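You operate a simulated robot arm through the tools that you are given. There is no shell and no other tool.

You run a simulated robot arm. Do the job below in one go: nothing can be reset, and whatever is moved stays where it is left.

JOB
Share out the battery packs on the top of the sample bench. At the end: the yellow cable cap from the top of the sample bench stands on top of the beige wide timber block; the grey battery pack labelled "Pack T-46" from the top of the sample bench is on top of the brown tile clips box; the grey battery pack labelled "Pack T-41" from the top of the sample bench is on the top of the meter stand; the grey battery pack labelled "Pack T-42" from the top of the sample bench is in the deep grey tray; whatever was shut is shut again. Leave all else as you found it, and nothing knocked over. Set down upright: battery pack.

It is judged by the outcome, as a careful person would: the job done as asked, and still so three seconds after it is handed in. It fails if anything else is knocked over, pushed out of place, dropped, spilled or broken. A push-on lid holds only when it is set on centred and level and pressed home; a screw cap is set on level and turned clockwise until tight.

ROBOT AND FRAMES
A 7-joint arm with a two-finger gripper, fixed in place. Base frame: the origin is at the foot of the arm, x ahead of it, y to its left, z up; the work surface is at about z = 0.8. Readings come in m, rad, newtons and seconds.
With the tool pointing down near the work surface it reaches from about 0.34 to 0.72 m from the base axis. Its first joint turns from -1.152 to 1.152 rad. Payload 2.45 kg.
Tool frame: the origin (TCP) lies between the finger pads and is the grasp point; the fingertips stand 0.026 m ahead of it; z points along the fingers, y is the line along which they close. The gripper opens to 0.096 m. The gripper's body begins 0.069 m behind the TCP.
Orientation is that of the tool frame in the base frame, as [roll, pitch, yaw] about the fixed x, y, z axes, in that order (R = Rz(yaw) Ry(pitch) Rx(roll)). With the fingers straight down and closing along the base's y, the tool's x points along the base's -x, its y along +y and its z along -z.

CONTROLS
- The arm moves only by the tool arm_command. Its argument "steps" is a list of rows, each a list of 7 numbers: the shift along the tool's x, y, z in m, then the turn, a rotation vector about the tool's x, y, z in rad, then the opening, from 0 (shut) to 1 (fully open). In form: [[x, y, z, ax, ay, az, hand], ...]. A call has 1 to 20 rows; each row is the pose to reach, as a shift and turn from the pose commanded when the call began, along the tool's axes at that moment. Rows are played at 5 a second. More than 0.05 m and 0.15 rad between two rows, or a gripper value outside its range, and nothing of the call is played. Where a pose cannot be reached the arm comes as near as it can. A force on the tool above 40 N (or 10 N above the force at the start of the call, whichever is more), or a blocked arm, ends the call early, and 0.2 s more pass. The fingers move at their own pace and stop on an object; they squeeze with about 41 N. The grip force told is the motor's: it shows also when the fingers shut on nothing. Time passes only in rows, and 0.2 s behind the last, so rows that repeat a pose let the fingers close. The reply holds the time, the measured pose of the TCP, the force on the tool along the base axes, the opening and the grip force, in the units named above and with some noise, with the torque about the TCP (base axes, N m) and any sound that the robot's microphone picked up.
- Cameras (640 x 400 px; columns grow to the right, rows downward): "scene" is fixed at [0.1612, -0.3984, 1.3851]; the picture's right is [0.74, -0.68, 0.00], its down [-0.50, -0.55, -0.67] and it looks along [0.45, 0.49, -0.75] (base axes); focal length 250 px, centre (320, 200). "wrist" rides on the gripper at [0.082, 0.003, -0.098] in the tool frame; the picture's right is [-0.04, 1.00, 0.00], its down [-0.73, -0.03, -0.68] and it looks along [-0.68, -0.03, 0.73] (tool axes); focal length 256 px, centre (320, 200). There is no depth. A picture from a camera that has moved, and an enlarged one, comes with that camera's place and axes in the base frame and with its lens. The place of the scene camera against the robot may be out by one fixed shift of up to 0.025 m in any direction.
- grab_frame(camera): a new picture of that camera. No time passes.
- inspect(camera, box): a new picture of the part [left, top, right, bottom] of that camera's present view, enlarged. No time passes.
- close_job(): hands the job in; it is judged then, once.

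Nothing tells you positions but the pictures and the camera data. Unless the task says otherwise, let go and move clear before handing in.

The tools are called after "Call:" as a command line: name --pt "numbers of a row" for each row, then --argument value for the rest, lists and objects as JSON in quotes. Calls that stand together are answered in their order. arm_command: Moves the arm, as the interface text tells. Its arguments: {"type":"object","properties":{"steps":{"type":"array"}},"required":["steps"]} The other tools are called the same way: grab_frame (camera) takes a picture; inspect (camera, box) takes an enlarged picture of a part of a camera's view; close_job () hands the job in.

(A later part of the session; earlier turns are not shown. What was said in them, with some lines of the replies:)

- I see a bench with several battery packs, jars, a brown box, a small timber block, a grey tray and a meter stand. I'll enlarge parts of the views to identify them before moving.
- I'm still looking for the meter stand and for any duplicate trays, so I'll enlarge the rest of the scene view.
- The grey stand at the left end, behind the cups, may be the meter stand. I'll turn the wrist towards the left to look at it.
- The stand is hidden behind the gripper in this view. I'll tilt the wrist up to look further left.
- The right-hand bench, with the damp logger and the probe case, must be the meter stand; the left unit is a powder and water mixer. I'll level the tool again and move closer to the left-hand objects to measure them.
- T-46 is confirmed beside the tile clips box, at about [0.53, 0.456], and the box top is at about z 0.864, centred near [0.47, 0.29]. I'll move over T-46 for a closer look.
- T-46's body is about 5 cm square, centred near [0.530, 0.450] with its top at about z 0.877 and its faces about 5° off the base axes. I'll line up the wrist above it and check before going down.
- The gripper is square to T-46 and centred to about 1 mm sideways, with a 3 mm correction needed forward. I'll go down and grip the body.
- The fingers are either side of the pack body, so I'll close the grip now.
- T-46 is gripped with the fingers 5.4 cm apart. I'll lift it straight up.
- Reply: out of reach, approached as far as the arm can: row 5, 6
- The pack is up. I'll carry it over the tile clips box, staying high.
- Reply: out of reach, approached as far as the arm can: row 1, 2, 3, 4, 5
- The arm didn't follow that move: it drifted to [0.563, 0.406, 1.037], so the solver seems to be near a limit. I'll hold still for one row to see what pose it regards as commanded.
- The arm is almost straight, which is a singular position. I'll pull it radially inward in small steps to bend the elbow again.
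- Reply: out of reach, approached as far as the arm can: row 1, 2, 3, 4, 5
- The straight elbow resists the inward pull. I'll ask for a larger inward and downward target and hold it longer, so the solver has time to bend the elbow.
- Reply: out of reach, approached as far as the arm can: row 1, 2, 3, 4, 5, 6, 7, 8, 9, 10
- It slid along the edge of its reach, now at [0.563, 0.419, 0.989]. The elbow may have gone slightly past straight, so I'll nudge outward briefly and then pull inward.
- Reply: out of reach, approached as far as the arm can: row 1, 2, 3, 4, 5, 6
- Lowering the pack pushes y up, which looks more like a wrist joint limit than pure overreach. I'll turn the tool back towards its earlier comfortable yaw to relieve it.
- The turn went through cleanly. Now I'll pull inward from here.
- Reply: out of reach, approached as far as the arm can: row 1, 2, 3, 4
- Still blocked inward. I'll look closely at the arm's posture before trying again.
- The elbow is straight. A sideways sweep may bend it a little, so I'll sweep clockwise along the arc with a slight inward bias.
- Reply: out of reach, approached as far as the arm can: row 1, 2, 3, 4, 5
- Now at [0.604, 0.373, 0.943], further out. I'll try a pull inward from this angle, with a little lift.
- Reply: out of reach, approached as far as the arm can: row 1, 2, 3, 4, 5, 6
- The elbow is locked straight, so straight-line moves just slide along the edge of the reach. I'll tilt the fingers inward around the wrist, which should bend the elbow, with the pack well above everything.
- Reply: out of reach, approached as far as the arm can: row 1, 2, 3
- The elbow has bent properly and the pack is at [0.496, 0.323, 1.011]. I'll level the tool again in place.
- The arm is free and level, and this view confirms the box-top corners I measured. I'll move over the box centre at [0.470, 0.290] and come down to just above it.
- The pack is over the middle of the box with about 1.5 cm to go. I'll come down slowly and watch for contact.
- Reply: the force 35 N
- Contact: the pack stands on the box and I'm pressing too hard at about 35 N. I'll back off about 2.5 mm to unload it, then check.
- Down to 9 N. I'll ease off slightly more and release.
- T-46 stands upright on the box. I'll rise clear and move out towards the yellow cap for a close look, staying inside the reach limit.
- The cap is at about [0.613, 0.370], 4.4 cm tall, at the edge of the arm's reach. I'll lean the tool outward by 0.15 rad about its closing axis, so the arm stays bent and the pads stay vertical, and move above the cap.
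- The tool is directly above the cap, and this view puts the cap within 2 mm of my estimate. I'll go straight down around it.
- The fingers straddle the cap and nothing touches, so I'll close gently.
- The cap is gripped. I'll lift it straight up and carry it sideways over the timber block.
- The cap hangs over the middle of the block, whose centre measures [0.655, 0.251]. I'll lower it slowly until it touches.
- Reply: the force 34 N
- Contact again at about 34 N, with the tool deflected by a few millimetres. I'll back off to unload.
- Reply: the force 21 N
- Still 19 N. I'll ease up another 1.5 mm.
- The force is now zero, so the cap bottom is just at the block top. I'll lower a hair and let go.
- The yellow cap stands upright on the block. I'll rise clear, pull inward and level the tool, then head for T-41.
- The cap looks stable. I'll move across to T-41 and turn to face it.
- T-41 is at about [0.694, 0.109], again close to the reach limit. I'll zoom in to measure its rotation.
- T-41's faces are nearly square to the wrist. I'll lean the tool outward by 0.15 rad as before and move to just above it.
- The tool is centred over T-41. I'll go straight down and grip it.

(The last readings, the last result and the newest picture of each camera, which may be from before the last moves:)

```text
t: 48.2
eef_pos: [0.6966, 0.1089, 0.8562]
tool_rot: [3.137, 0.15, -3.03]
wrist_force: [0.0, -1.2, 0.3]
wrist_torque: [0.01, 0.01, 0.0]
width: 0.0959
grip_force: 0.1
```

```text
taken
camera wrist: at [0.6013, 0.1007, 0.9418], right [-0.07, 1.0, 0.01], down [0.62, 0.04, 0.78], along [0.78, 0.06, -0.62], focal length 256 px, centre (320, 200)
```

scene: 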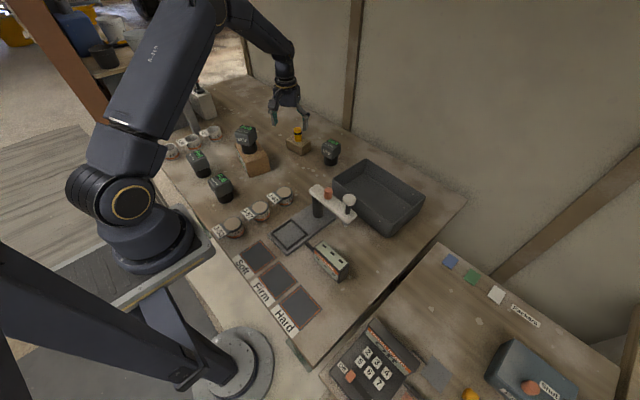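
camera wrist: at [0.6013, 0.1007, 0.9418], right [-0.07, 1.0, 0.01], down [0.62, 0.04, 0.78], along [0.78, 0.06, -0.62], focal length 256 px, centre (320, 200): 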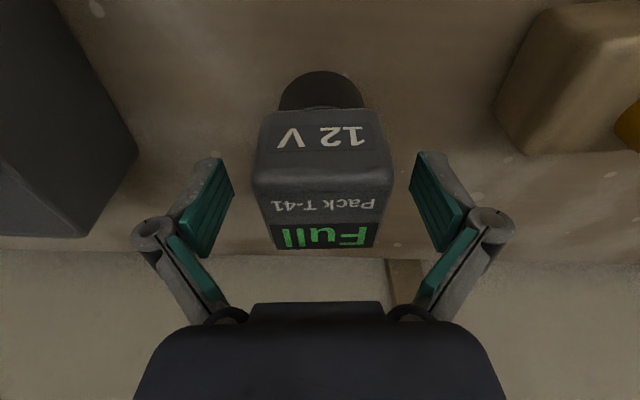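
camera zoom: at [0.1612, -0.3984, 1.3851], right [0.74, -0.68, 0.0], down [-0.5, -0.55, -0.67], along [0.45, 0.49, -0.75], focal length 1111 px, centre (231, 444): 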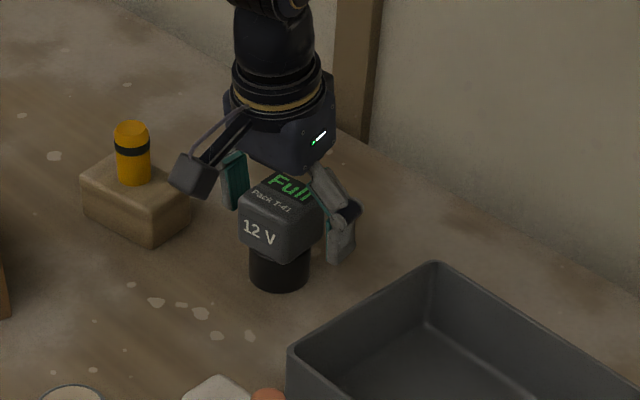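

The fingers sit either side of T-41's body with clear margins, so I'll grip it.

Call:
arm_command --pt "0 0 0 0 0 0 0.5" --pt "0 0 0 0 0 0 0.3" --pt "0 0 0 0 0 0 0" --pt "0 0 0 0 0 0 0" --pt "0 0 0 0 0 0 0"

Call:
grab_frame --camera "wrist"

```text
t: 49.4
eef_pos: [0.6957, 0.1095, 0.8572]
tool_rot: [3.138, 0.151, -3.029]
wrist_force: [-0.2, 1.1, 2.6]
wrist_torque: [0.14, 0.08, -0.01]
width: 0.0536
grip_force: 41.4
```

```text
taken
camera wrist: at [0.6013, 0.1009, 0.9421], right [-0.07, 1.0, 0.01], down [0.62, 0.04, 0.78], along [0.78, 0.06, -0.62], focal length 256 px, centre (320, 200)
```

wrist: 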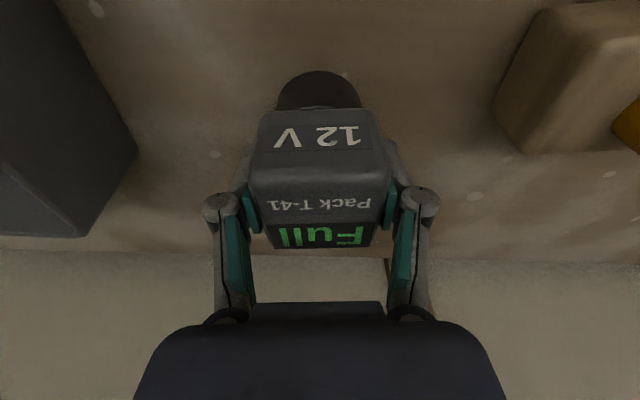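

T-41 is gripped. I'll lift it while drawing inward, so the arm never straightens.

Call:
arm_command --pt "-0.003 0 -0.0198 0 0 0 0" --pt "-0.0075 0 -0.0494 0 0 0 0" --pt "0.008 -0.0008 -0.0821 0 0 0 0" --pt "0.0335 -0.0014 -0.1163 0 0 0 0" --pt "0.0637 -0.0004 -0.1512 0 0 0 0" --pt "0.0951 0.0036 -0.1762 0 0 0 0" --pt "0.0951 0.0036 -0.1762 0 0 0 0"

Call:
grab_frame --camera "wrist"

Call:
grab_frame --camera "scene"

```text
t: 51.0
eef_pos: [0.5754, 0.0975, 1.0153]
tool_rot: [3.138, 0.15, -3.029]
wrist_force: [0.9, 0.5, -3.7]
wrist_torque: [-0.02, 0.0, 0.01]
width: 0.0541
grip_force: 40.9
```

```text
taken
camera wrist: at [0.4807, 0.0906, 1.1015], right [-0.07, 1.0, 0.01], down [0.62, 0.04, 0.78], along [0.78, 0.06, -0.62], focal length 256 px, centre (320, 200)
```

wrist: 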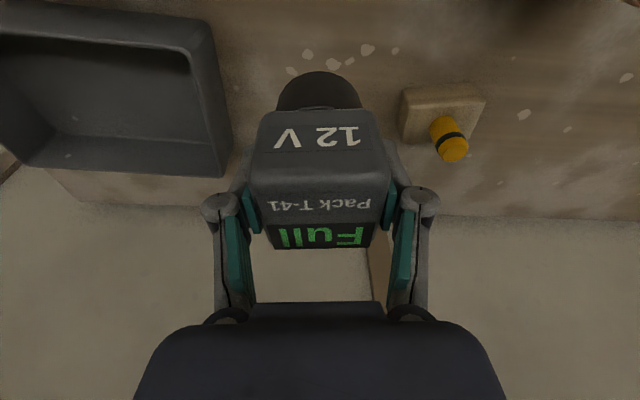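

```text
taken
```

scene: 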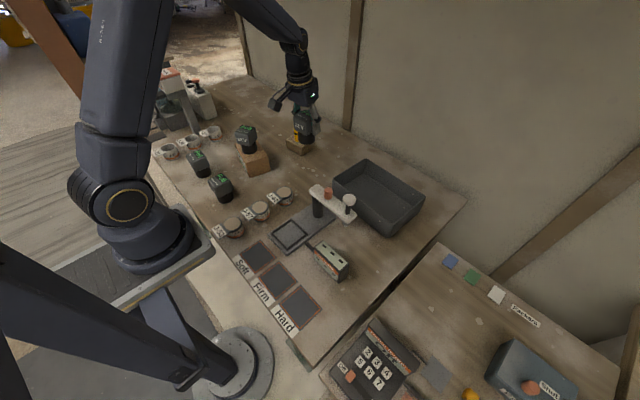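

I'll raise T-41 to about 1.06 m and swing it round to the right, passing outside the set tester's plunger.

Call:
arm_command --pt "-0.011 -0.0312 -0.0112 0.006 0 0.0396 0" --pt "-0.0213 -0.0649 -0.0238 0.012 0 0.0791 0" --pt "-0.0208 -0.1049 -0.0379 0.0179 0 0.1187 0" --pt "-0.0164 -0.1496 -0.0427 0.0239 0 0.1582 0" --pt "-0.0095 -0.1941 -0.0437 0.0299 0 0.1978 0" --pt "0.0004 -0.2382 -0.0453 0.0359 0 0.2373 0" --pt "0.0123 -0.2821 -0.047 0.0419 0 0.2769 0" --pt "0.0269 -0.3237 -0.0493 0.0478 0 0.3164 0" --pt "0.0443 -0.364 -0.0519 0.0538 0 0.356 0" --pt "0.0657 -0.4038 -0.0552 0.0598 0 0.3955 0" --pt "0.0657 -0.4038 -0.0552 0.0598 0 0.3955 0"

Call:
grab_frame --camera "wrist"

Call:
grab_frame --camera "scene"

```text
t: 53.4
eef_pos: [0.5484, -0.3115, 1.0612]
tool_rot: [3.138, 0.148, 2.853]
wrist_force: [0.1, 0.5, -3.3]
wrist_torque: [0.01, 0.02, 0.02]
width: 0.0538
grip_force: 41.2
```

```text
taken
camera wrist: at [0.4584, -0.2824, 1.1457], right [0.32, 0.95, 0.01], down [0.59, -0.21, 0.78], along [0.74, -0.25, -0.63], focal length 256 px, centre (320, 200)
```

wrist: 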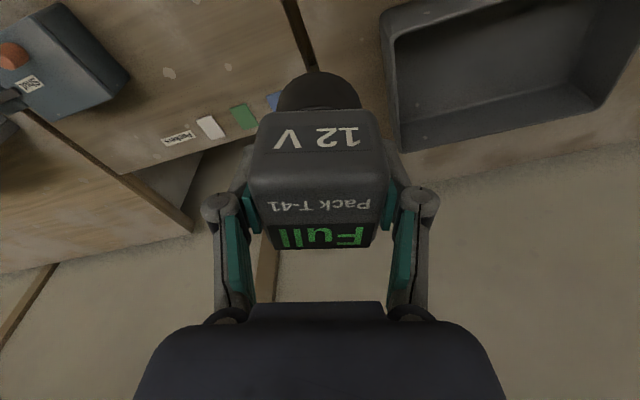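

```text
taken
```

scene: 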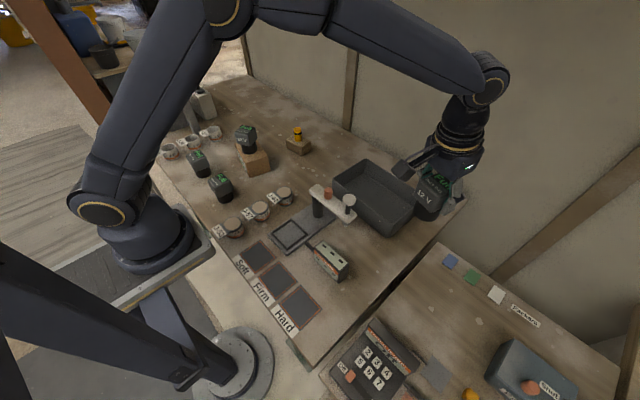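

I'm over the edge of the meter stand, and the bench gap is near y = -0.34. I'll move over a clear spot near [0.505, -0.415] and look again to get the stand's height.

Call:
arm_command --pt "0.006 -0.028 0.0196 0 0 0 0" --pt "0.012 -0.0557 0.0391 0 0 0 0" --pt "0.018 -0.0836 0.0587 0 0 0 0" --pt "0.024 -0.1115 0.0783 0 0 0 0" --pt "0.024 -0.1115 0.0783 0 0 0 0"

Call:
grab_frame --camera "wrist"

Call:
grab_frame --camera "scene"

```text
t: 54.6
eef_pos: [0.5037, -0.4141, 0.9774]
tool_rot: [3.138, 0.149, 2.854]
wrist_force: [0.3, -0.6, -2.5]
wrist_torque: [0.01, -0.01, -0.01]
width: 0.0538
grip_force: 40.7
```

```text
taken
camera wrist: at [0.4145, -0.3849, 1.0636], right [0.32, 0.95, 0.01], down [0.59, -0.21, 0.78], along [0.74, -0.25, -0.63], focal length 256 px, centre (320, 200)
```

wrist: 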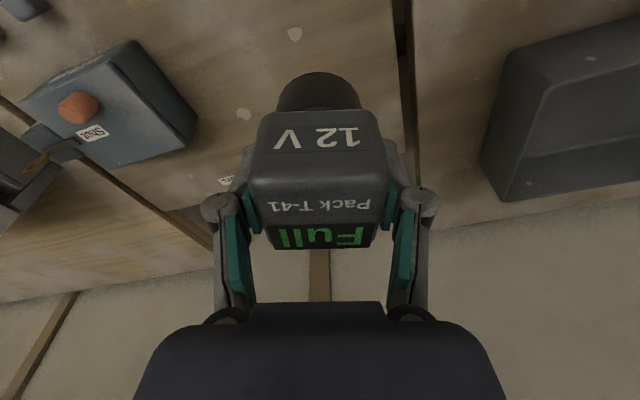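

```text
taken
```

scene: 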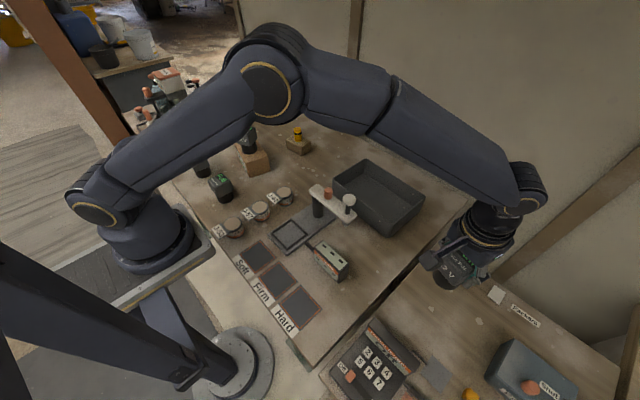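

The surface marks triangulate to z ≈ 0.80, level with the sample bench, and the spot below the pack is bare wood. I'll lower to a few millimetres above contact.

Call:
arm_command --pt "0.0044 0 0.0297 0 0 0 0" --pt "0.0089 0 0.0594 0 0 0 0" --pt "0.0126 0 0.0841 0 0 0 0" --pt "0.0151 0 0.101 0 0 0 0" --pt "0.0168 0 0.1128 0 0 0 0" --pt "0.0168 0 0.1128 0 0 0 0"

Call:
grab_frame --camera "wrist"

Call:
inspect --camera "scene" --box '[380, 200, 540, 340]'

```text
t: 56.0
eef_pos: [0.5057, -0.4143, 0.865]
tool_rot: [3.139, 0.148, 2.854]
wrist_force: [-0.3, -1.3, -3.2]
wrist_torque: [0.0, 0.0, -0.04]
width: 0.0535
grip_force: 40.4
```

```text
taken
camera wrist: at [0.4155, -0.3849, 0.95], right [0.32, 0.95, 0.01], down [0.59, -0.21, 0.78], along [0.74, -0.25, -0.63], focal length 256 px, centre (320, 200)
```

wrist: 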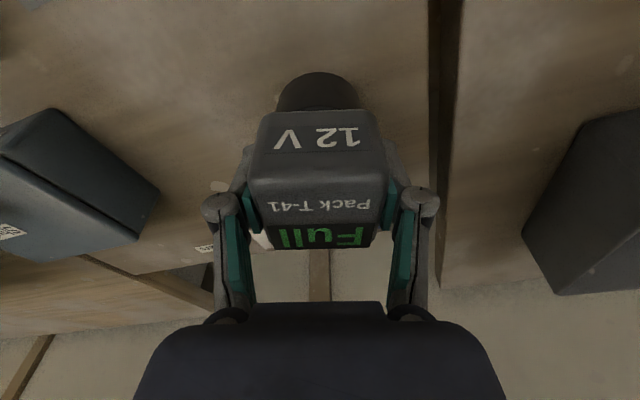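

```text
2.86 times, centred on (460, 270) of scene
camera zoom: at [0.1612, -0.3984, 1.3851], right [0.74, -0.68, 0.0], down [-0.5, -0.55, -0.67], along [0.45, 0.49, -0.75], focal length 714 px, centre (-80, 0)
```

zoom: 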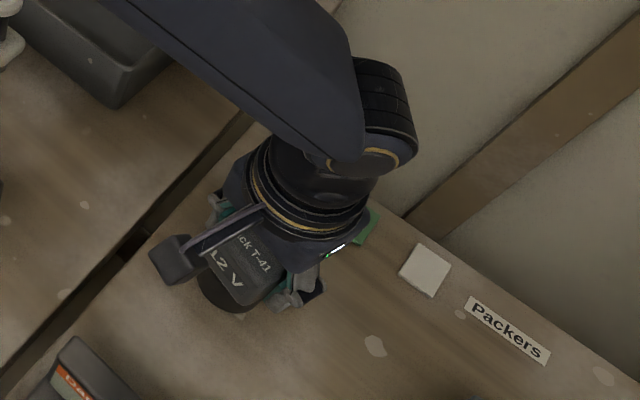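

Now about 7 mm above the stand. I'll lower in small steps and read the force.

Call:
arm_command --pt "0.0003 0 0.002 0 0 0 0" --pt "0.0006 0 0.004 0 0 0 0" --pt "0.0009 0 0.006 0 0 0 0" --pt "0.0009 0 0.006 0 0 0 0"

```text
t: 57.0
eef_pos: [0.5059, -0.4139, 0.8582]
tool_rot: [3.139, 0.147, 2.853]
wrist_force: [0.0, -0.2, -2.0]
wrist_torque: [-0.02, 0.0, 0.0]
width: 0.0538
grip_force: 41.1
```

Call:
arm_command --pt "0.0001 0 0.0007 0 0 0 0" --pt "0.0002 0 0.0014 0 0 0 0" --pt "0.0002 0 0.0014 0 0 0 0"

```text
t: 57.8
eef_pos: [0.5061, -0.4145, 0.8577]
tool_rot: [3.139, 0.149, 2.853]
wrist_force: [-0.7, -0.1, -2.6]
wrist_torque: [-0.05, -0.01, 0.0]
width: 0.0537
grip_force: 41.0
```

Call:
arm_command --pt "0.0001 0 0.0008 0 0 0 0" --pt "0.0002 0 0.0016 0 0 0 0" --pt "0.0002 0 0.0016 0 0 0 0"

```text
t: 58.6
eef_pos: [0.5054, -0.4155, 0.8559]
tool_rot: [3.138, 0.15, 2.853]
wrist_force: [-4.0, 3.0, 12.4]
wrist_torque: [0.5, 0.02, 0.09]
width: 0.0536
grip_force: 41.3
```

Contact, at a light 12 N. I'll back off 1 mm and open the fingers.

Call:
arm_command --pt "-0.0001 0 -0.001 0 0 0 0" --pt "-0.0001 0 -0.001 0 0 0 0" --pt "-0.0001 0 -0.001 0 0 0 0.6" --pt "-0.0001 0 -0.001 0 0 0 0.8" --pt "-0.0001 0 -0.001 0 0 0 1" --pt "-0.0001 0 -0.001 0 0 0 1" --pt "-0.0001 0 -0.001 0 0 0 1"

Call:
grab_frame --camera "wrist"

Call:
inspect --camera "scene" --box '[380, 220, 500, 320]'

```text
t: 60.2
eef_pos: [0.5063, -0.4147, 0.8566]
tool_rot: [3.138, 0.147, 2.854]
wrist_force: [-0.2, 0.1, 1.2]
wrist_torque: [-0.03, 0.0, 0.02]
width: 0.0962
grip_force: 0.1
```

```text
taken
camera wrist: at [0.4157, -0.3847, 0.9423], right [0.32, 0.95, 0.01], down [0.59, -0.21, 0.78], along [0.74, -0.25, -0.63], focal length 256 px, centre (320, 200)
```

wrist: 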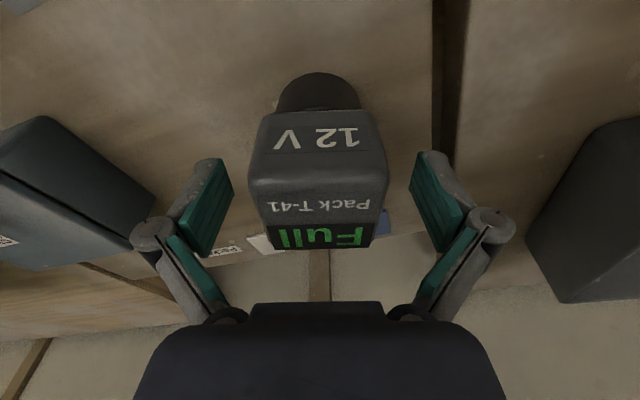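

```text
4.00 times, centred on (440, 270) of scene
camera zoom: at [0.1612, -0.3984, 1.3851], right [0.74, -0.68, 0.0], down [-0.5, -0.55, -0.67], along [0.45, 0.49, -0.75], focal length 1000 px, centre (-160, -80)
```

zoom: 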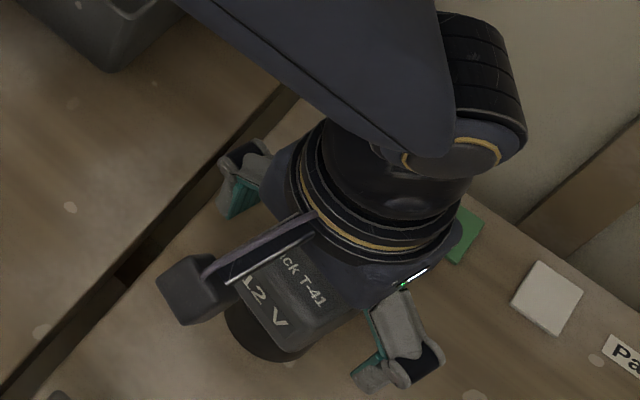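

T-41 is released and standing on the meter stand. I'll rise straight up and level the tool.

Call:
arm_command --pt "-0.003 0 -0.0198 0 0 0 1" --pt "-0.0074 0 -0.0495 0 0 0 1" --pt "-0.0133 0 -0.089 0 0 0 1" --pt "-0.0192 0 -0.1286 0 0 0 1" --pt "-0.0251 0 -0.168 0 0.075 0 1" --pt "-0.0295 0 -0.1978 0 0.148 0 1" --pt "-0.0295 0 -0.1978 0 0.148 0 1"

Call:
grab_frame --camera "wrist"

Call:
grab_frame --camera "scene"

```text
t: 61.8
eef_pos: [0.5055, -0.4142, 1.0563]
tool_rot: [3.136, 0.0, 2.855]
wrist_force: [-0.3, 0.3, -0.2]
wrist_torque: [0.01, 0.01, 0.02]
width: 0.096
grip_force: 0.1
```

```text
taken
camera wrist: at [0.4282, -0.3888, 1.1553], right [0.32, 0.95, 0.0], down [0.69, -0.24, 0.68], along [0.64, -0.22, -0.73], focal length 256 px, centre (320, 200)
```

wrist: 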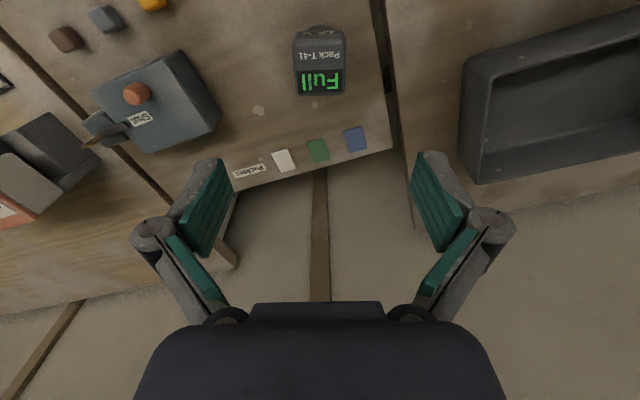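

```text
taken
```

scene: 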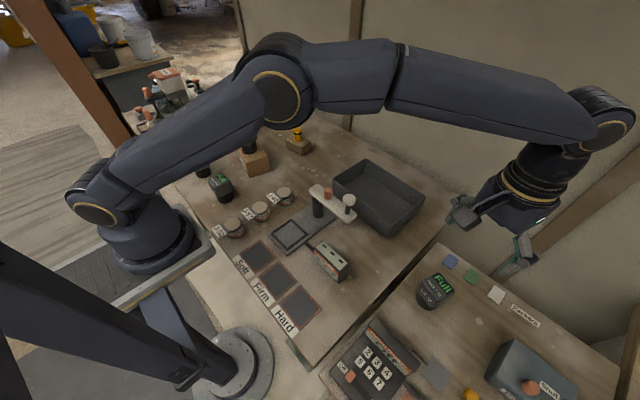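

T-41 stands upright and everything around it is undisturbed. Next I'll swing back and stop to look at the tray on the way.

Call:
arm_command --pt "0.0126 0.0401 -0.0006 0 0 -0.041 1" --pt "0.0253 0.0802 -0.0011 0 0 -0.082 1" --pt "0.0379 0.1203 -0.0017 0 0 -0.123 1" --pt "0.0506 0.1603 -0.0023 0 0 -0.164 1" --pt "0.0632 0.2004 -0.0029 0 0 -0.205 1" --pt "0.0759 0.2405 -0.0034 0 0 -0.246 1" --pt "0.0885 0.2806 -0.004 0 0 -0.287 1" --pt "0.0885 0.2806 -0.004 0 0 -0.287 1"

Call:
grab_frame --camera "wrist"

Call:
grab_frame --camera "scene"

```text
t: 63.6
eef_pos: [0.4998, -0.1199, 1.0612]
tool_rot: [3.14, 0.002, 3.139]
wrist_force: [0.8, -0.4, -0.1]
wrist_torque: [-0.01, -0.01, -0.01]
width: 0.0959
grip_force: 0.1
```

```text
taken
camera wrist: at [0.4193, -0.1179, 1.1597], right [0.04, 1.0, 0.0], down [0.73, -0.03, 0.68], along [0.68, -0.03, -0.73], focal length 256 px, centre (320, 200)
```

wrist: 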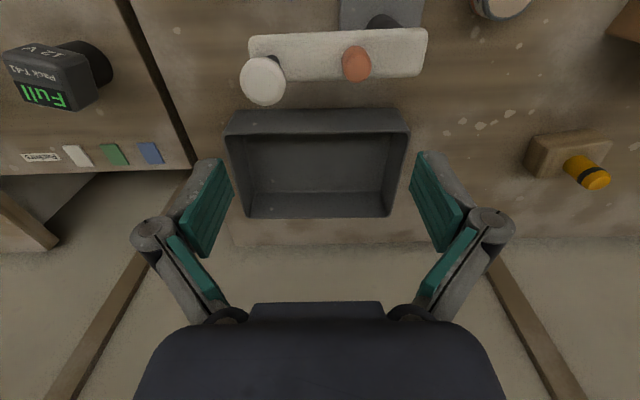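

```text
taken
```

scene: 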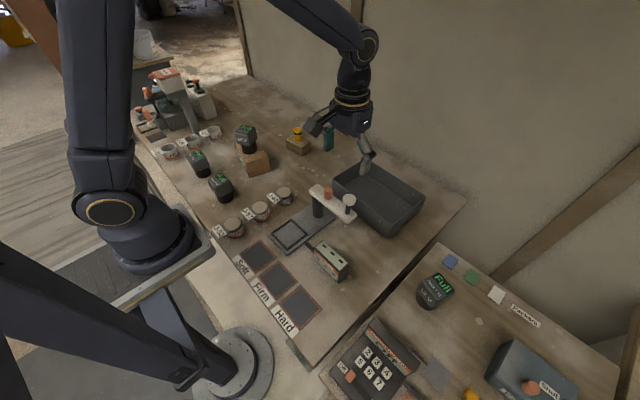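

Call:
inspect --camera "wrist" --box '[200, 10, 440, 240]'

Call:
inspect --camera "scene" --box '[300, 140, 440, 250]'

```text
1.74 times, centred on (320, 125) of wrist
camera zoom: at [0.4193, -0.1179, 1.1597], right [0.04, 1.0, 0.0], down [0.73, -0.03, 0.68], along [0.68, -0.03, -0.73], focal length 445 px, centre (320, 330)
```

zoom: 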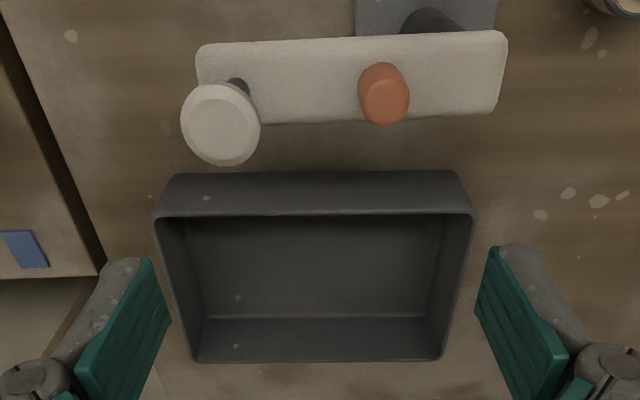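

```text
3.64 times, centred on (370, 195) of scene
camera zoom: at [0.1612, -0.3983, 1.3851], right [0.74, -0.68, 0.0], down [-0.5, -0.55, -0.67], along [0.45, 0.49, -0.75], focal length 909 px, centre (138, 218)
```

zoom: 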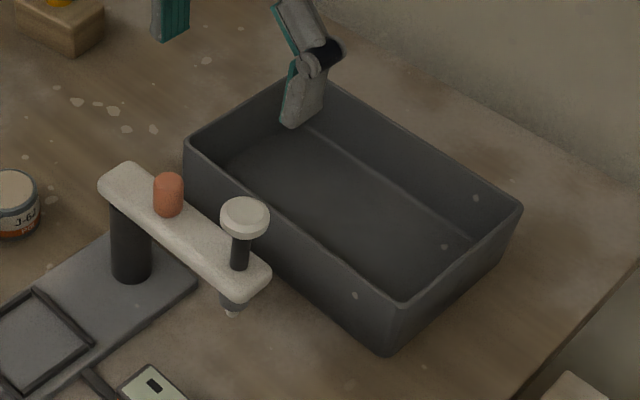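

The tray interior spans about x 0.577–0.723 and y -0.24 to -0.02, with the rim at z ≈ 0.87. The tester's plunger top is at about 0.97, so I'll stay above that and swing round to look at T-42.

Call:
arm_command --pt "0.01 0.04 0 0 0 -0.075 1" --pt "0.02 0.08 0 0 0 -0.15 1" --pt "0.035 0.12 0 0 0 -0.225 1" --pt "0.05 0.16 0 0 0 -0.3 1" --pt "0.07 0.2 0 0 0 -0.375 1" --pt "0.09 0.24 0 0 0 -0.45 1" --pt "0.115 0.275 0 0 0 -0.525 1" --pt "0.14 0.31 0 0 0 -0.6 1" --pt "0.165 0.345 0 0 0 -0.675 1" --pt "0.18 0.37 0 0 0 -0.75 1" --pt "0.18 0.37 0 0 0 -0.75 1"

Call:
grab_frame --camera "wrist"

Call:
grab_frame --camera "scene"

```text
t: 66.0
eef_pos: [0.3204, 0.2503, 1.0612]
tool_rot: [3.141, 0.005, -2.392]
wrist_force: [0.3, 0.0, -0.3]
wrist_torque: [-0.01, 0.01, -0.01]
width: 0.0959
grip_force: 0.0
```

```text
taken
camera wrist: at [0.2582, 0.1966, 1.16], right [-0.65, 0.76, 0.0], down [0.56, 0.48, 0.68], along [0.52, 0.44, -0.73], focal length 256 px, centre (320, 200)
```

wrist: 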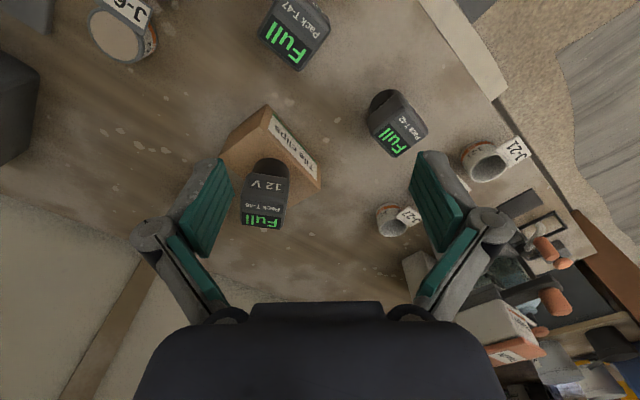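

```text
taken
```

scene: 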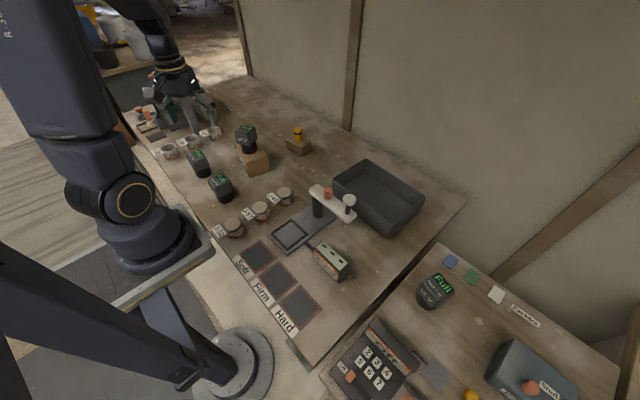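

Call:
inspect --camera "wrist" --box '[340, 70, 460, 180]'

Call:
inspect --camera "wrist" --box '[240, 0, 560, 240]'

```text
3.64 times, centred on (400, 125) of wrist
camera zoom: at [0.2582, 0.1966, 1.16], right [-0.65, 0.76, 0.0], down [0.56, 0.48, 0.68], along [0.52, 0.44, -0.73], focal length 931 px, centre (29, 473)
```

zoom: 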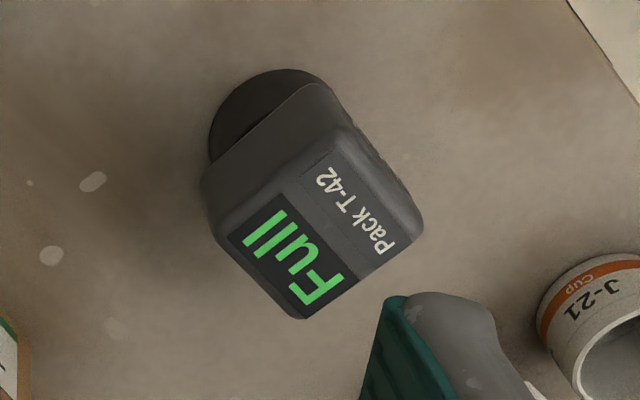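

```text
1.67 times, centred on (400, 120) of wrist
camera zoom: at [0.2582, 0.1966, 1.16], right [-0.65, 0.76, 0.0], down [0.56, 0.48, 0.68], along [0.52, 0.44, -0.73], focal length 427 px, centre (187, 333)
```

zoom: 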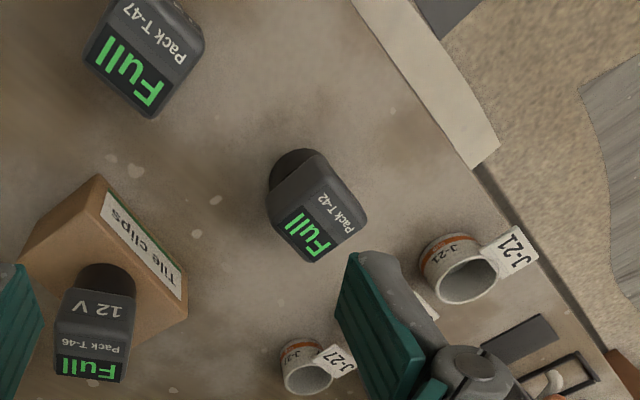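

T-42 is centred near [0.312, 0.3685], its faces almost square to the base axes. I'll move above it with the fingers closing along x.

Call:
arm_command --pt "-0.0124 0.0154 0.0167 0 0 -0.131 1" --pt "-0.0248 0.0307 0.0333 0 0 -0.262 1" --pt "-0.0372 0.0461 0.05 0 0 -0.393 1" --pt "-0.0496 0.0615 0.0667 0 0 -0.524 1" --pt "-0.062 0.0768 0.0833 0 0 -0.655 1" --pt "-0.0744 0.0922 0.1 0 0 -0.786 1" --pt "-0.0744 0.0922 0.1 0 0 -0.786 1"

Call:
grab_frame --camera "wrist"

Call:
inspect --camera "wrist" --box '[240, 10, 400, 140]'

```text
t: 67.6
eef_pos: [0.3126, 0.3683, 0.9611]
tool_rot: [-3.14, 0.005, -1.605]
wrist_force: [-0.3, -1.2, 0.7]
wrist_torque: [0.0, -0.04, 0.0]
width: 0.0959
grip_force: 0.0
```

```text
taken
camera wrist: at [0.3067, 0.2859, 1.0601], right [-1.0, 0.07, 0.0], down [0.05, 0.73, 0.68], along [0.05, 0.68, -0.73], focal length 256 px, centre (320, 200)
```

wrist: 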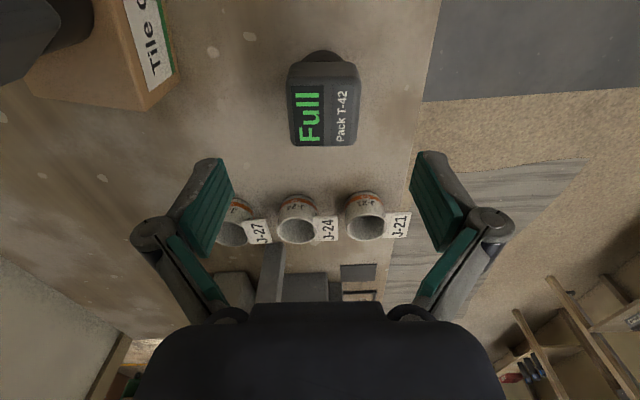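

```text
3.08 times, centred on (320, 75) of wrist
camera zoom: at [0.3067, 0.2859, 1.0601], right [-1.0, 0.07, 0.0], down [0.05, 0.73, 0.68], along [0.05, 0.68, -0.73], focal length 788 px, centre (320, 585)
```

zoom: 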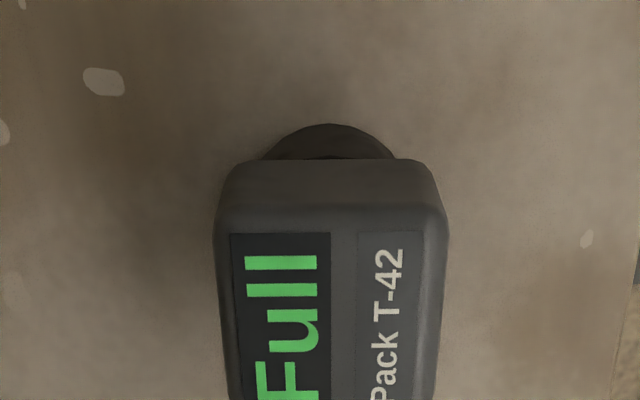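

The gripper is square to T-42 and within 2 mm of centre. I'll go down and grip.

Call:
arm_command --pt "-0.001 0.001 0.03 0 0 0 1" --pt "-0.001 0.001 0.06 0 0 0 1" --pt "-0.001 0.001 0.085 0 0 0 1" --pt "-0.001 0.001 0.104 0 0 0 1" --pt "-0.001 0.001 0.104 0 0 0 1"

Call:
grab_frame --camera "wrist"

Call:
inspect --camera "scene" --box '[150, 110, 260, 210]'

```text
t: 68.8
eef_pos: [0.3113, 0.369, 0.8578]
tool_rot: [-3.14, 0.003, -1.607]
wrist_force: [-1.1, 0.0, -0.5]
wrist_torque: [-0.01, 0.01, -0.02]
width: 0.0956
grip_force: 0.1
```

```text
taken
camera wrist: at [0.3058, 0.2872, 0.9564], right [-1.0, 0.08, 0.0], down [0.05, 0.73, 0.68], along [0.05, 0.68, -0.73], focal length 256 px, centre (320, 200)
```

wrist: 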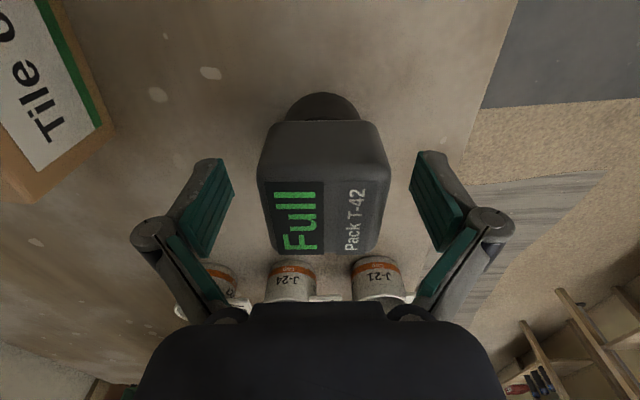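

```text
4.00 times, centred on (205, 160) of scene
camera zoom: at [0.1612, -0.3983, 1.3851], right [0.74, -0.68, 0.0], down [-0.5, -0.55, -0.67], along [0.45, 0.49, -0.75], focal length 1000 px, centre (780, 360)
```

zoom: 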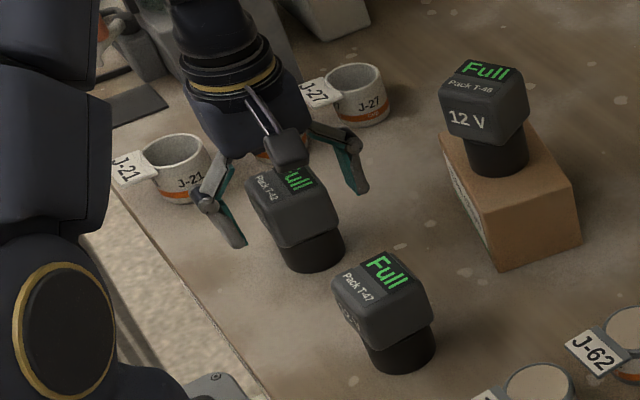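

The fingers straddle T-42, so I'll close the grip.

Call:
arm_command --pt "0 0 0 0 0 0 0.5" --pt "0 0 0 0 0 0 0.3" --pt "0 0 0 0 0 0 0" --pt "0 0 0 0 0 0 0" --pt "0 0 0 0 0 0 0"

Call:
grab_frame --camera "wrist"

```text
t: 70.0
eef_pos: [0.3103, 0.3699, 0.8581]
tool_rot: [-3.14, 0.004, -1.607]
wrist_force: [-1.7, -0.8, 3.8]
wrist_torque: [-0.07, 0.15, -0.05]
width: 0.0538
grip_force: 40.5
```

```text
taken
camera wrist: at [0.3056, 0.2871, 0.9567], right [-1.0, 0.08, 0.0], down [0.05, 0.73, 0.68], along [0.05, 0.68, -0.73], focal length 256 px, centre (320, 200)
```

wrist: 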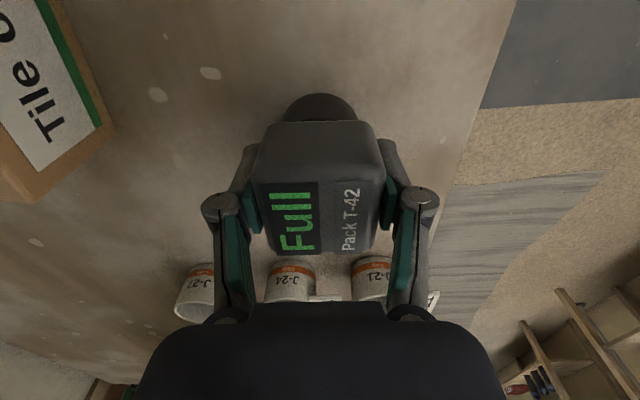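

T-42 is gripped. I'll lift it high enough to clear the boxed pack and the tester plunger.

Call:
arm_command --pt "0 0 -0.02 0 0 0 0" --pt "0 0 -0.06 0 0 0 0" --pt "0 0 -0.1 0 0 0 0" --pt "0 0 -0.14 0 0 0 0" --pt "0 0 -0.18 0 0 0 0" --pt "0 0 -0.22 0 0 0 0" --pt "0 0 -0.245 0 0 0 0" --pt "0 0 -0.245 0 0 0 0"

Call:
grab_frame --camera "scene"

```text
t: 71.8
eef_pos: [0.3112, 0.3691, 1.1023]
tool_rot: [3.142, 0.003, -1.609]
wrist_force: [-0.6, -0.5, -3.8]
wrist_torque: [0.0, -0.03, -0.02]
width: 0.0536
grip_force: 40.8
```

```text
taken
```

scene: 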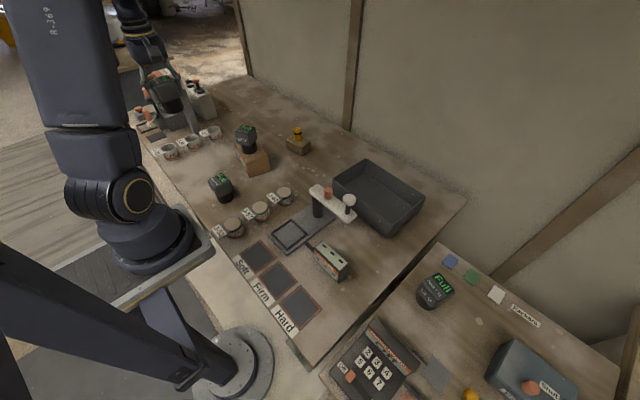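

I'll carry T-42 across to the tray at height, turning the tool back to face forward on the way.

Call:
arm_command --pt "0.0332 -0.0251 0 0 0 0.1095 0" --pt "0.0672 -0.0514 0 0 0 0.219 0" --pt "0.1012 -0.0777 0 0 0 0.3285 0" --pt "0.1352 -0.104 0 0 0 0.438 0" --pt "0.1693 -0.1304 0 0 0 0.5475 0" --pt "0.2033 -0.1567 0 0 0 0.657 0" --pt "0.2373 -0.183 0 0 0 0.7665 0" --pt "0.2713 -0.2094 0 0 0 0.876 0" --pt "0.3054 -0.2356 0 0 0 0.9855 0" --pt "0.3394 -0.2619 0.01 0 0 1.095 0" --pt "0.3764 -0.2864 0.02 0 0 1.2045 0" --pt "0.4135 -0.3108 0.035 0 0 1.314 0" --pt "0.4507 -0.3343 0.05 0 0 1.4235 0" --pt "0.4859 -0.3557 0.065 0 0 1.533 0" --pt "0.4859 -0.3557 0.065 0 0 1.533 0"

Call:
grab_frame --camera "wrist"

Call:
grab_frame --camera "scene"

```text
t: 75.0
eef_pos: [0.6496, -0.1289, 1.0372]
tool_rot: [3.139, 0.001, 3.141]
wrist_force: [0.0, -0.4, -2.4]
wrist_torque: [-0.02, 0.0, -0.02]
width: 0.0535
grip_force: 40.6
```

```text
taken
camera wrist: at [0.5686, -0.1278, 1.1359], right [0.04, 1.0, 0.0], down [0.73, -0.03, 0.68], along [0.68, -0.02, -0.73], focal length 256 px, centre (320, 200)
```

wrist: 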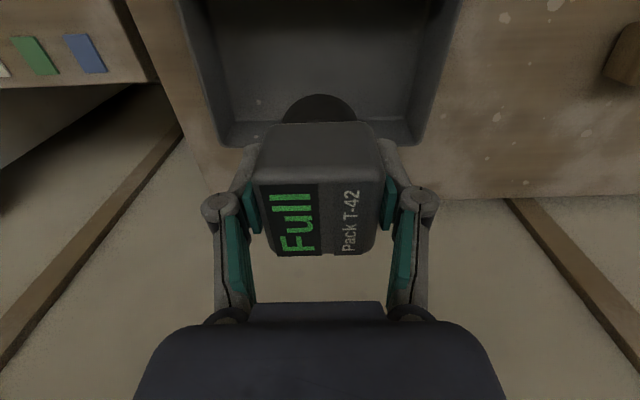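

```text
taken
```

scene: 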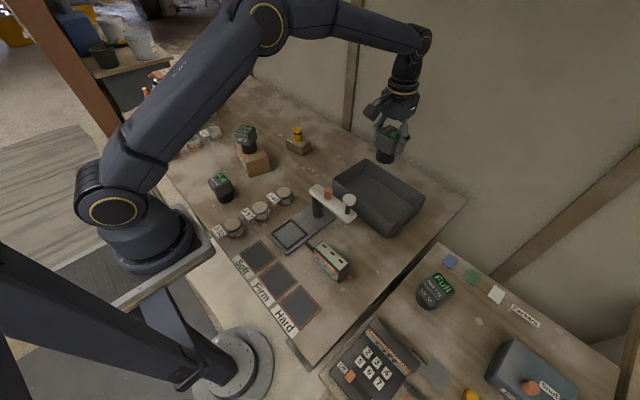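

T-42 is over the middle of the tray, and this view agrees on the rim position. I'll lower it inside to just above the floor.

Call:
arm_command --pt "0 -0.003 0.03 0 0 0 0" --pt "0 -0.003 0.065 0 0 0 0" --pt "0 -0.003 0.1 0 0 0 0" --pt "0 -0.003 0.13 0 0 0 0" --pt "0 -0.003 0.15 0 0 0 0" --pt "0 -0.003 0.163 0 0 0 0" --pt "0 -0.003 0.163 0 0 0 0"

Call:
grab_frame --camera "wrist"

Call:
inspect --camera "scene" --box '[300, 120, 460, 250]'

```text
t: 76.6
eef_pos: [0.6494, -0.1316, 0.8749]
tool_rot: [3.138, 0.002, -3.14]
wrist_force: [0.3, 0.4, -3.0]
wrist_torque: [-0.03, -0.01, 0.01]
width: 0.0538
grip_force: 40.8
```

```text
taken
camera wrist: at [0.5683, -0.1297, 0.9732], right [0.04, 1.0, 0.0], down [0.73, -0.03, 0.68], along [0.68, -0.02, -0.73], focal length 256 px, centre (320, 200)
```

wrist: 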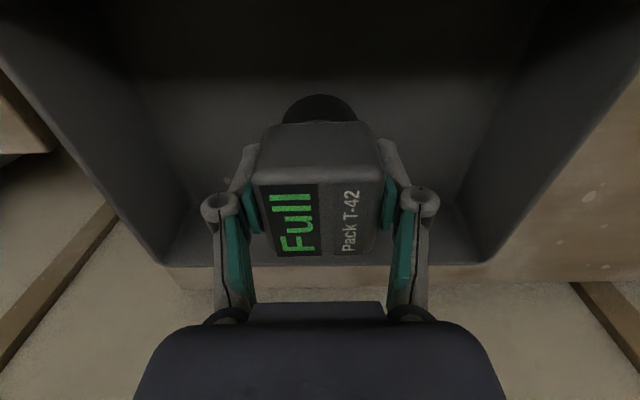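

```text
3.08 times, centred on (380, 185) of scene
camera zoom: at [0.1613, -0.3984, 1.3851], right [0.74, -0.68, 0.0], down [-0.5, -0.55, -0.67], along [0.45, 0.49, -0.75], focal length 769 px, centre (135, 246)
```

zoom: 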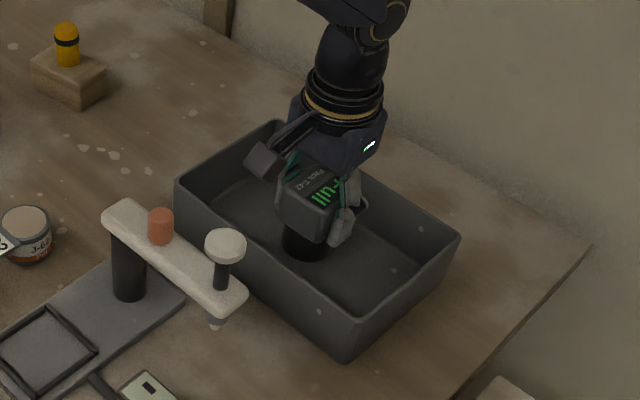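

T-42 is inside the tray, about 1 cm above the floor. I'll lower in small steps and read the force.

Call:
arm_command --pt "0 0 0.003 0 0 0 0" --pt "0 0 0.006 0 0 0 0" --pt "0 0 0.008 0 0 0 0" --pt "0 0 0.009 0 0 0 0" --pt "0 0 0.009 0 0 0 0"

```text
t: 77.8
eef_pos: [0.6498, -0.1328, 0.865]
tool_rot: [3.139, 0.003, -3.14]
wrist_force: [-0.2, 0.3, -3.2]
wrist_torque: [0.01, 0.01, -0.01]
width: 0.0535
grip_force: 40.5
```

Call:
arm_command --pt "0 0 0.001 0 0 0 0" --pt "0 0 0.002 0 0 0 0" --pt "0 0 0.002 0 0 0 0"

```text
t: 78.6
eef_pos: [0.6493, -0.1319, 0.8637]
tool_rot: [3.139, 0.004, -3.141]
wrist_force: [-3.9, 0.6, 10.0]
wrist_torque: [-0.25, 0.14, -0.1]
width: 0.0535
grip_force: 40.7
```

Light contact with the tray floor. I'll ease off slightly and release.

Call:
arm_command --pt "0 0 -0.0008 0 0 0 0" --pt "0 0 -0.0008 0 0 0 0" --pt "0 0 -0.0008 0 0 0 0.6" --pt "0 0 -0.0008 0 0 0 0.8" --pt "0 0 -0.0008 0 0 0 0.95" --pt "0 0 -0.0008 0 0 0 0.95" --pt "0 0 -0.0008 0 0 0 0.95"

Call:
grab_frame --camera "wrist"

Call:
inspect --camera "scene" --box '[320, 130, 440, 240]'

```text
t: 80.2
eef_pos: [0.6482, -0.1313, 0.8627]
tool_rot: [3.138, 0.001, -3.139]
wrist_force: [0.5, 1.1, 0.4]
wrist_torque: [-0.01, -0.01, -0.02]
width: 0.0911
grip_force: 0.0
```

```text
taken
camera wrist: at [0.568, -0.1294, 0.9628], right [0.04, 1.0, 0.0], down [0.73, -0.03, 0.68], along [0.68, -0.02, -0.73], focal length 256 px, centre (320, 200)
```

wrist: 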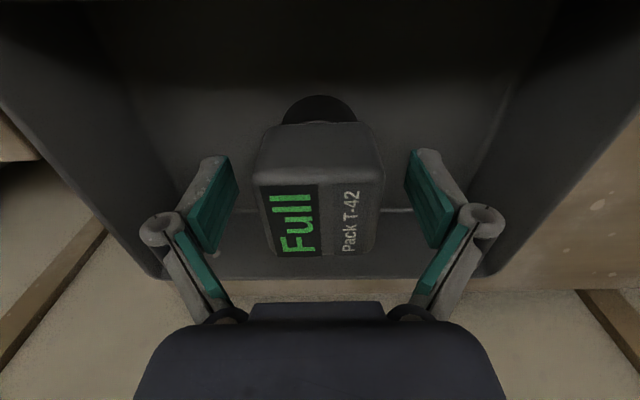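

```text
3.64 times, centred on (380, 185) of scene
camera zoom: at [0.1612, -0.3984, 1.3851], right [0.74, -0.68, 0.0], down [-0.5, -0.55, -0.67], along [0.45, 0.49, -0.75], focal length 909 px, centre (102, 254)
```

zoom: 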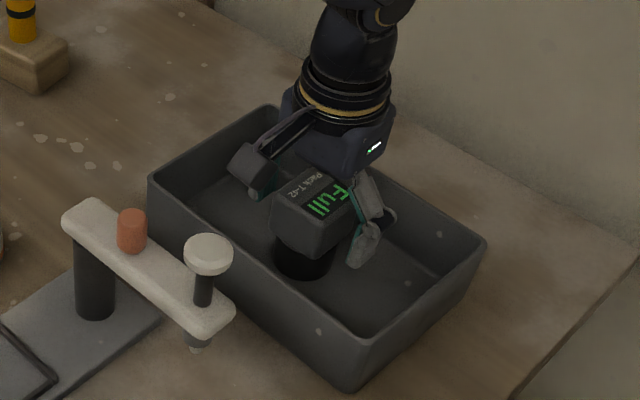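

T-42 stands upright in the tray. I'll withdraw straight up and back away from the objects.

Call:
arm_command --pt "0 0 -0.02 0 0 0 0.95" --pt "0 0 -0.05 0 0 0 0.95" --pt "0 0 -0.09 0 0 0 0.95" --pt "0 0 -0.13 0 0 0 0.95" --pt "0 0.01 -0.165 0 0 0 1" --pt "0.02 0.035 -0.19 0 0 0 1" --pt "0.045 0.07 -0.2 0 0 0 1" --pt "0.08 0.1 -0.21 0 0 0 1" --pt "0.115 0.13 -0.22 0 0 0 1" --pt "0.15 0.16 -0.23 0 0 0 1" --pt "0.19 0.18 -0.24 0 0 0 1" --pt "0.23 0.2 -0.24 0 0 0 1" --pt "0.265 0.22 -0.24 0 0 0 1" --pt "0.3 0.23 -0.24 0 0 0 1" --pt "0.3 0.23 -0.24 0 0 0 1"

Call:
grab_frame --camera "wrist"

Call:
grab_frame --camera "scene"

```text
t: 83.4
eef_pos: [0.3498, 0.0964, 1.1047]
tool_rot: [3.14, 0.001, -3.14]
wrist_force: [-0.1, -0.4, 0.0]
wrist_torque: [0.02, -0.03, 0.03]
width: 0.096
grip_force: 0.1
```

```text
taken
camera wrist: at [0.2674, 0.0988, 1.2029], right [0.04, 1.0, 0.0], down [0.73, -0.03, 0.68], along [0.68, -0.02, -0.73], focal length 256 px, centre (320, 200)
```

wrist: 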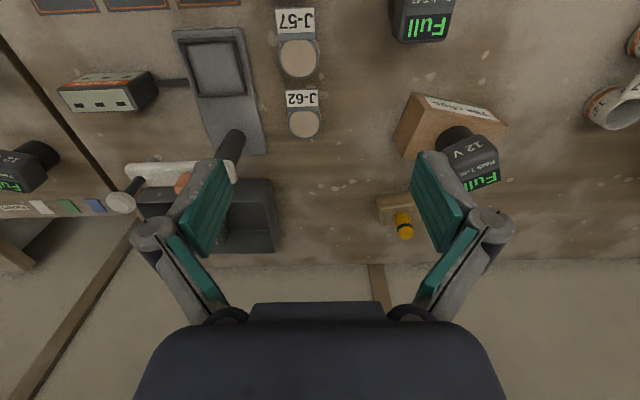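

```text
taken
```

scene: 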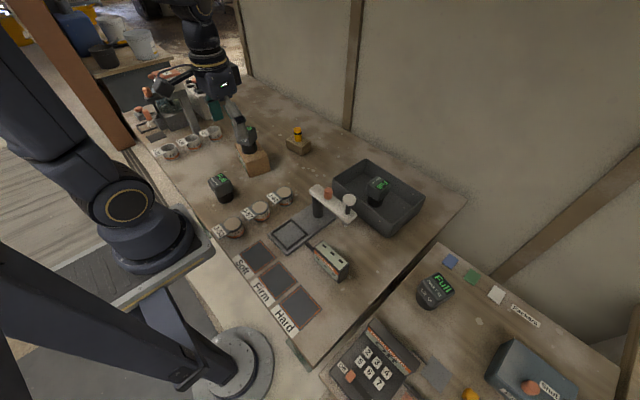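

All four items appear placed. I'll zoom in for a last check before handing in.

Call:
inspect --camera "scene" --box '[140, 90, 340, 215]'

Call:
inspect --camera "scene" --box '[290, 130, 450, 250]'

Call:
inspect --camera "scene" --box '[320, 230, 640, 400]'

Call:
inspect --camera "wrist" --box '[360, 80, 540, 260]'

```text
3.20 times, centred on (240, 152) of scene
camera zoom: at [0.1612, -0.3983, 1.3851], right [0.74, -0.68, 0.0], down [-0.5, -0.55, -0.67], along [0.45, 0.49, -0.75], focal length 800 px, centre (576, 352)
```

zoom: 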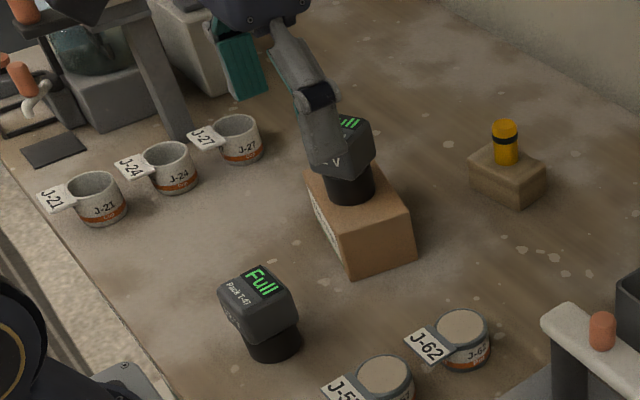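

```text
3.33 times, centred on (370, 190) of scene
camera zoom: at [0.1612, -0.3983, 1.3851], right [0.74, -0.68, 0.0], down [-0.5, -0.55, -0.67], along [0.45, 0.49, -0.75], focal length 834 px, centre (153, 233)
```

zoom: 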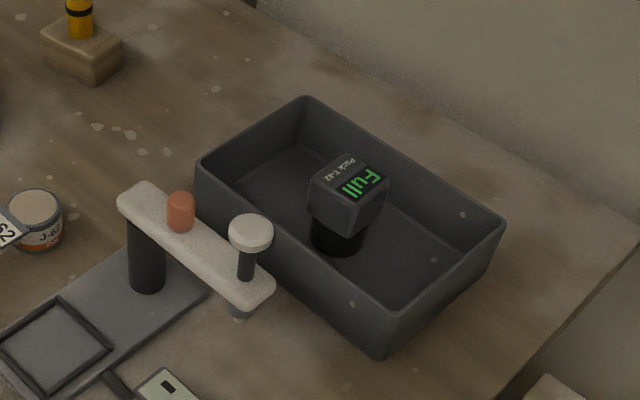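

```text
2.00 times, centred on (480, 315) of scene
camera zoom: at [0.1612, -0.3983, 1.3851], right [0.74, -0.68, 0.0], down [-0.5, -0.55, -0.67], along [0.45, 0.49, -0.75], focal length 500 px, centre (0, -30)
```

zoom: 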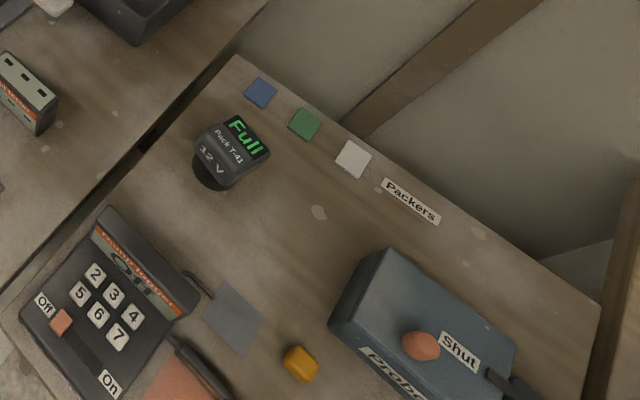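

```text
2.22 times, centred on (450, 170) of wrist
camera zoom: at [0.2674, 0.0988, 1.2029], right [0.04, 1.0, 0.0], down [0.73, -0.03, 0.68], along [0.68, -0.02, -0.73], focal length 569 px, centre (31, 267)
```

zoom: 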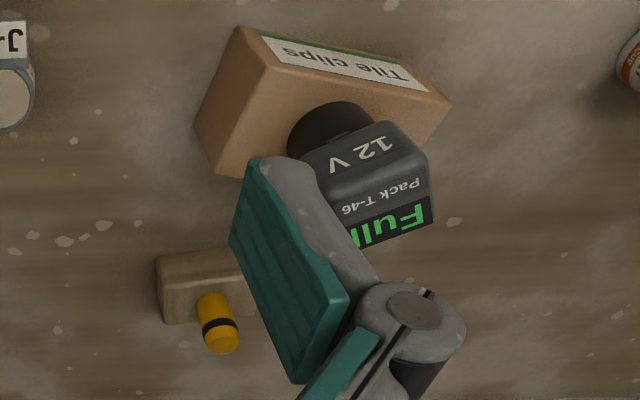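

T-46 stands on the tile clips box, T-41 on the meter stand, T-42 in the deep tray, and the yellow cap on the timber block, all upright. Nothing else looks moved, the probe case is still shut, and the arm is clear, so I'm handing in.

Call:
close_job

```text
The job is handed in.
```

The job is handed in: the three packs and the cap are where you asked, all upright in the last pictures. I don't have the judging result.

- **Yellow cable cap:** it stands on top of the beige timber block.
- **Pack T-46:** it stands near the middle of the brown tile clips box.
- **Pack T-41:** it stands on the right-hand bench, the one with the damp logger and probe case. Nothing in view was labelled "meter stand", so taking that bench as the meter stand was my judgement.
- **Pack T-42:** it stands inside the deep grey tray.

Nothing had to be opened, and the probe case still reads "Shut". The pictures show nothing else moved or knocked over.

The arm jammed at full stretch while carrying T-46 and took several tries to free, with the pack held clear throughout. I also pressed down harder than intended (about 35 N) when setting down T-46 and the cap, and eased off before letting go.
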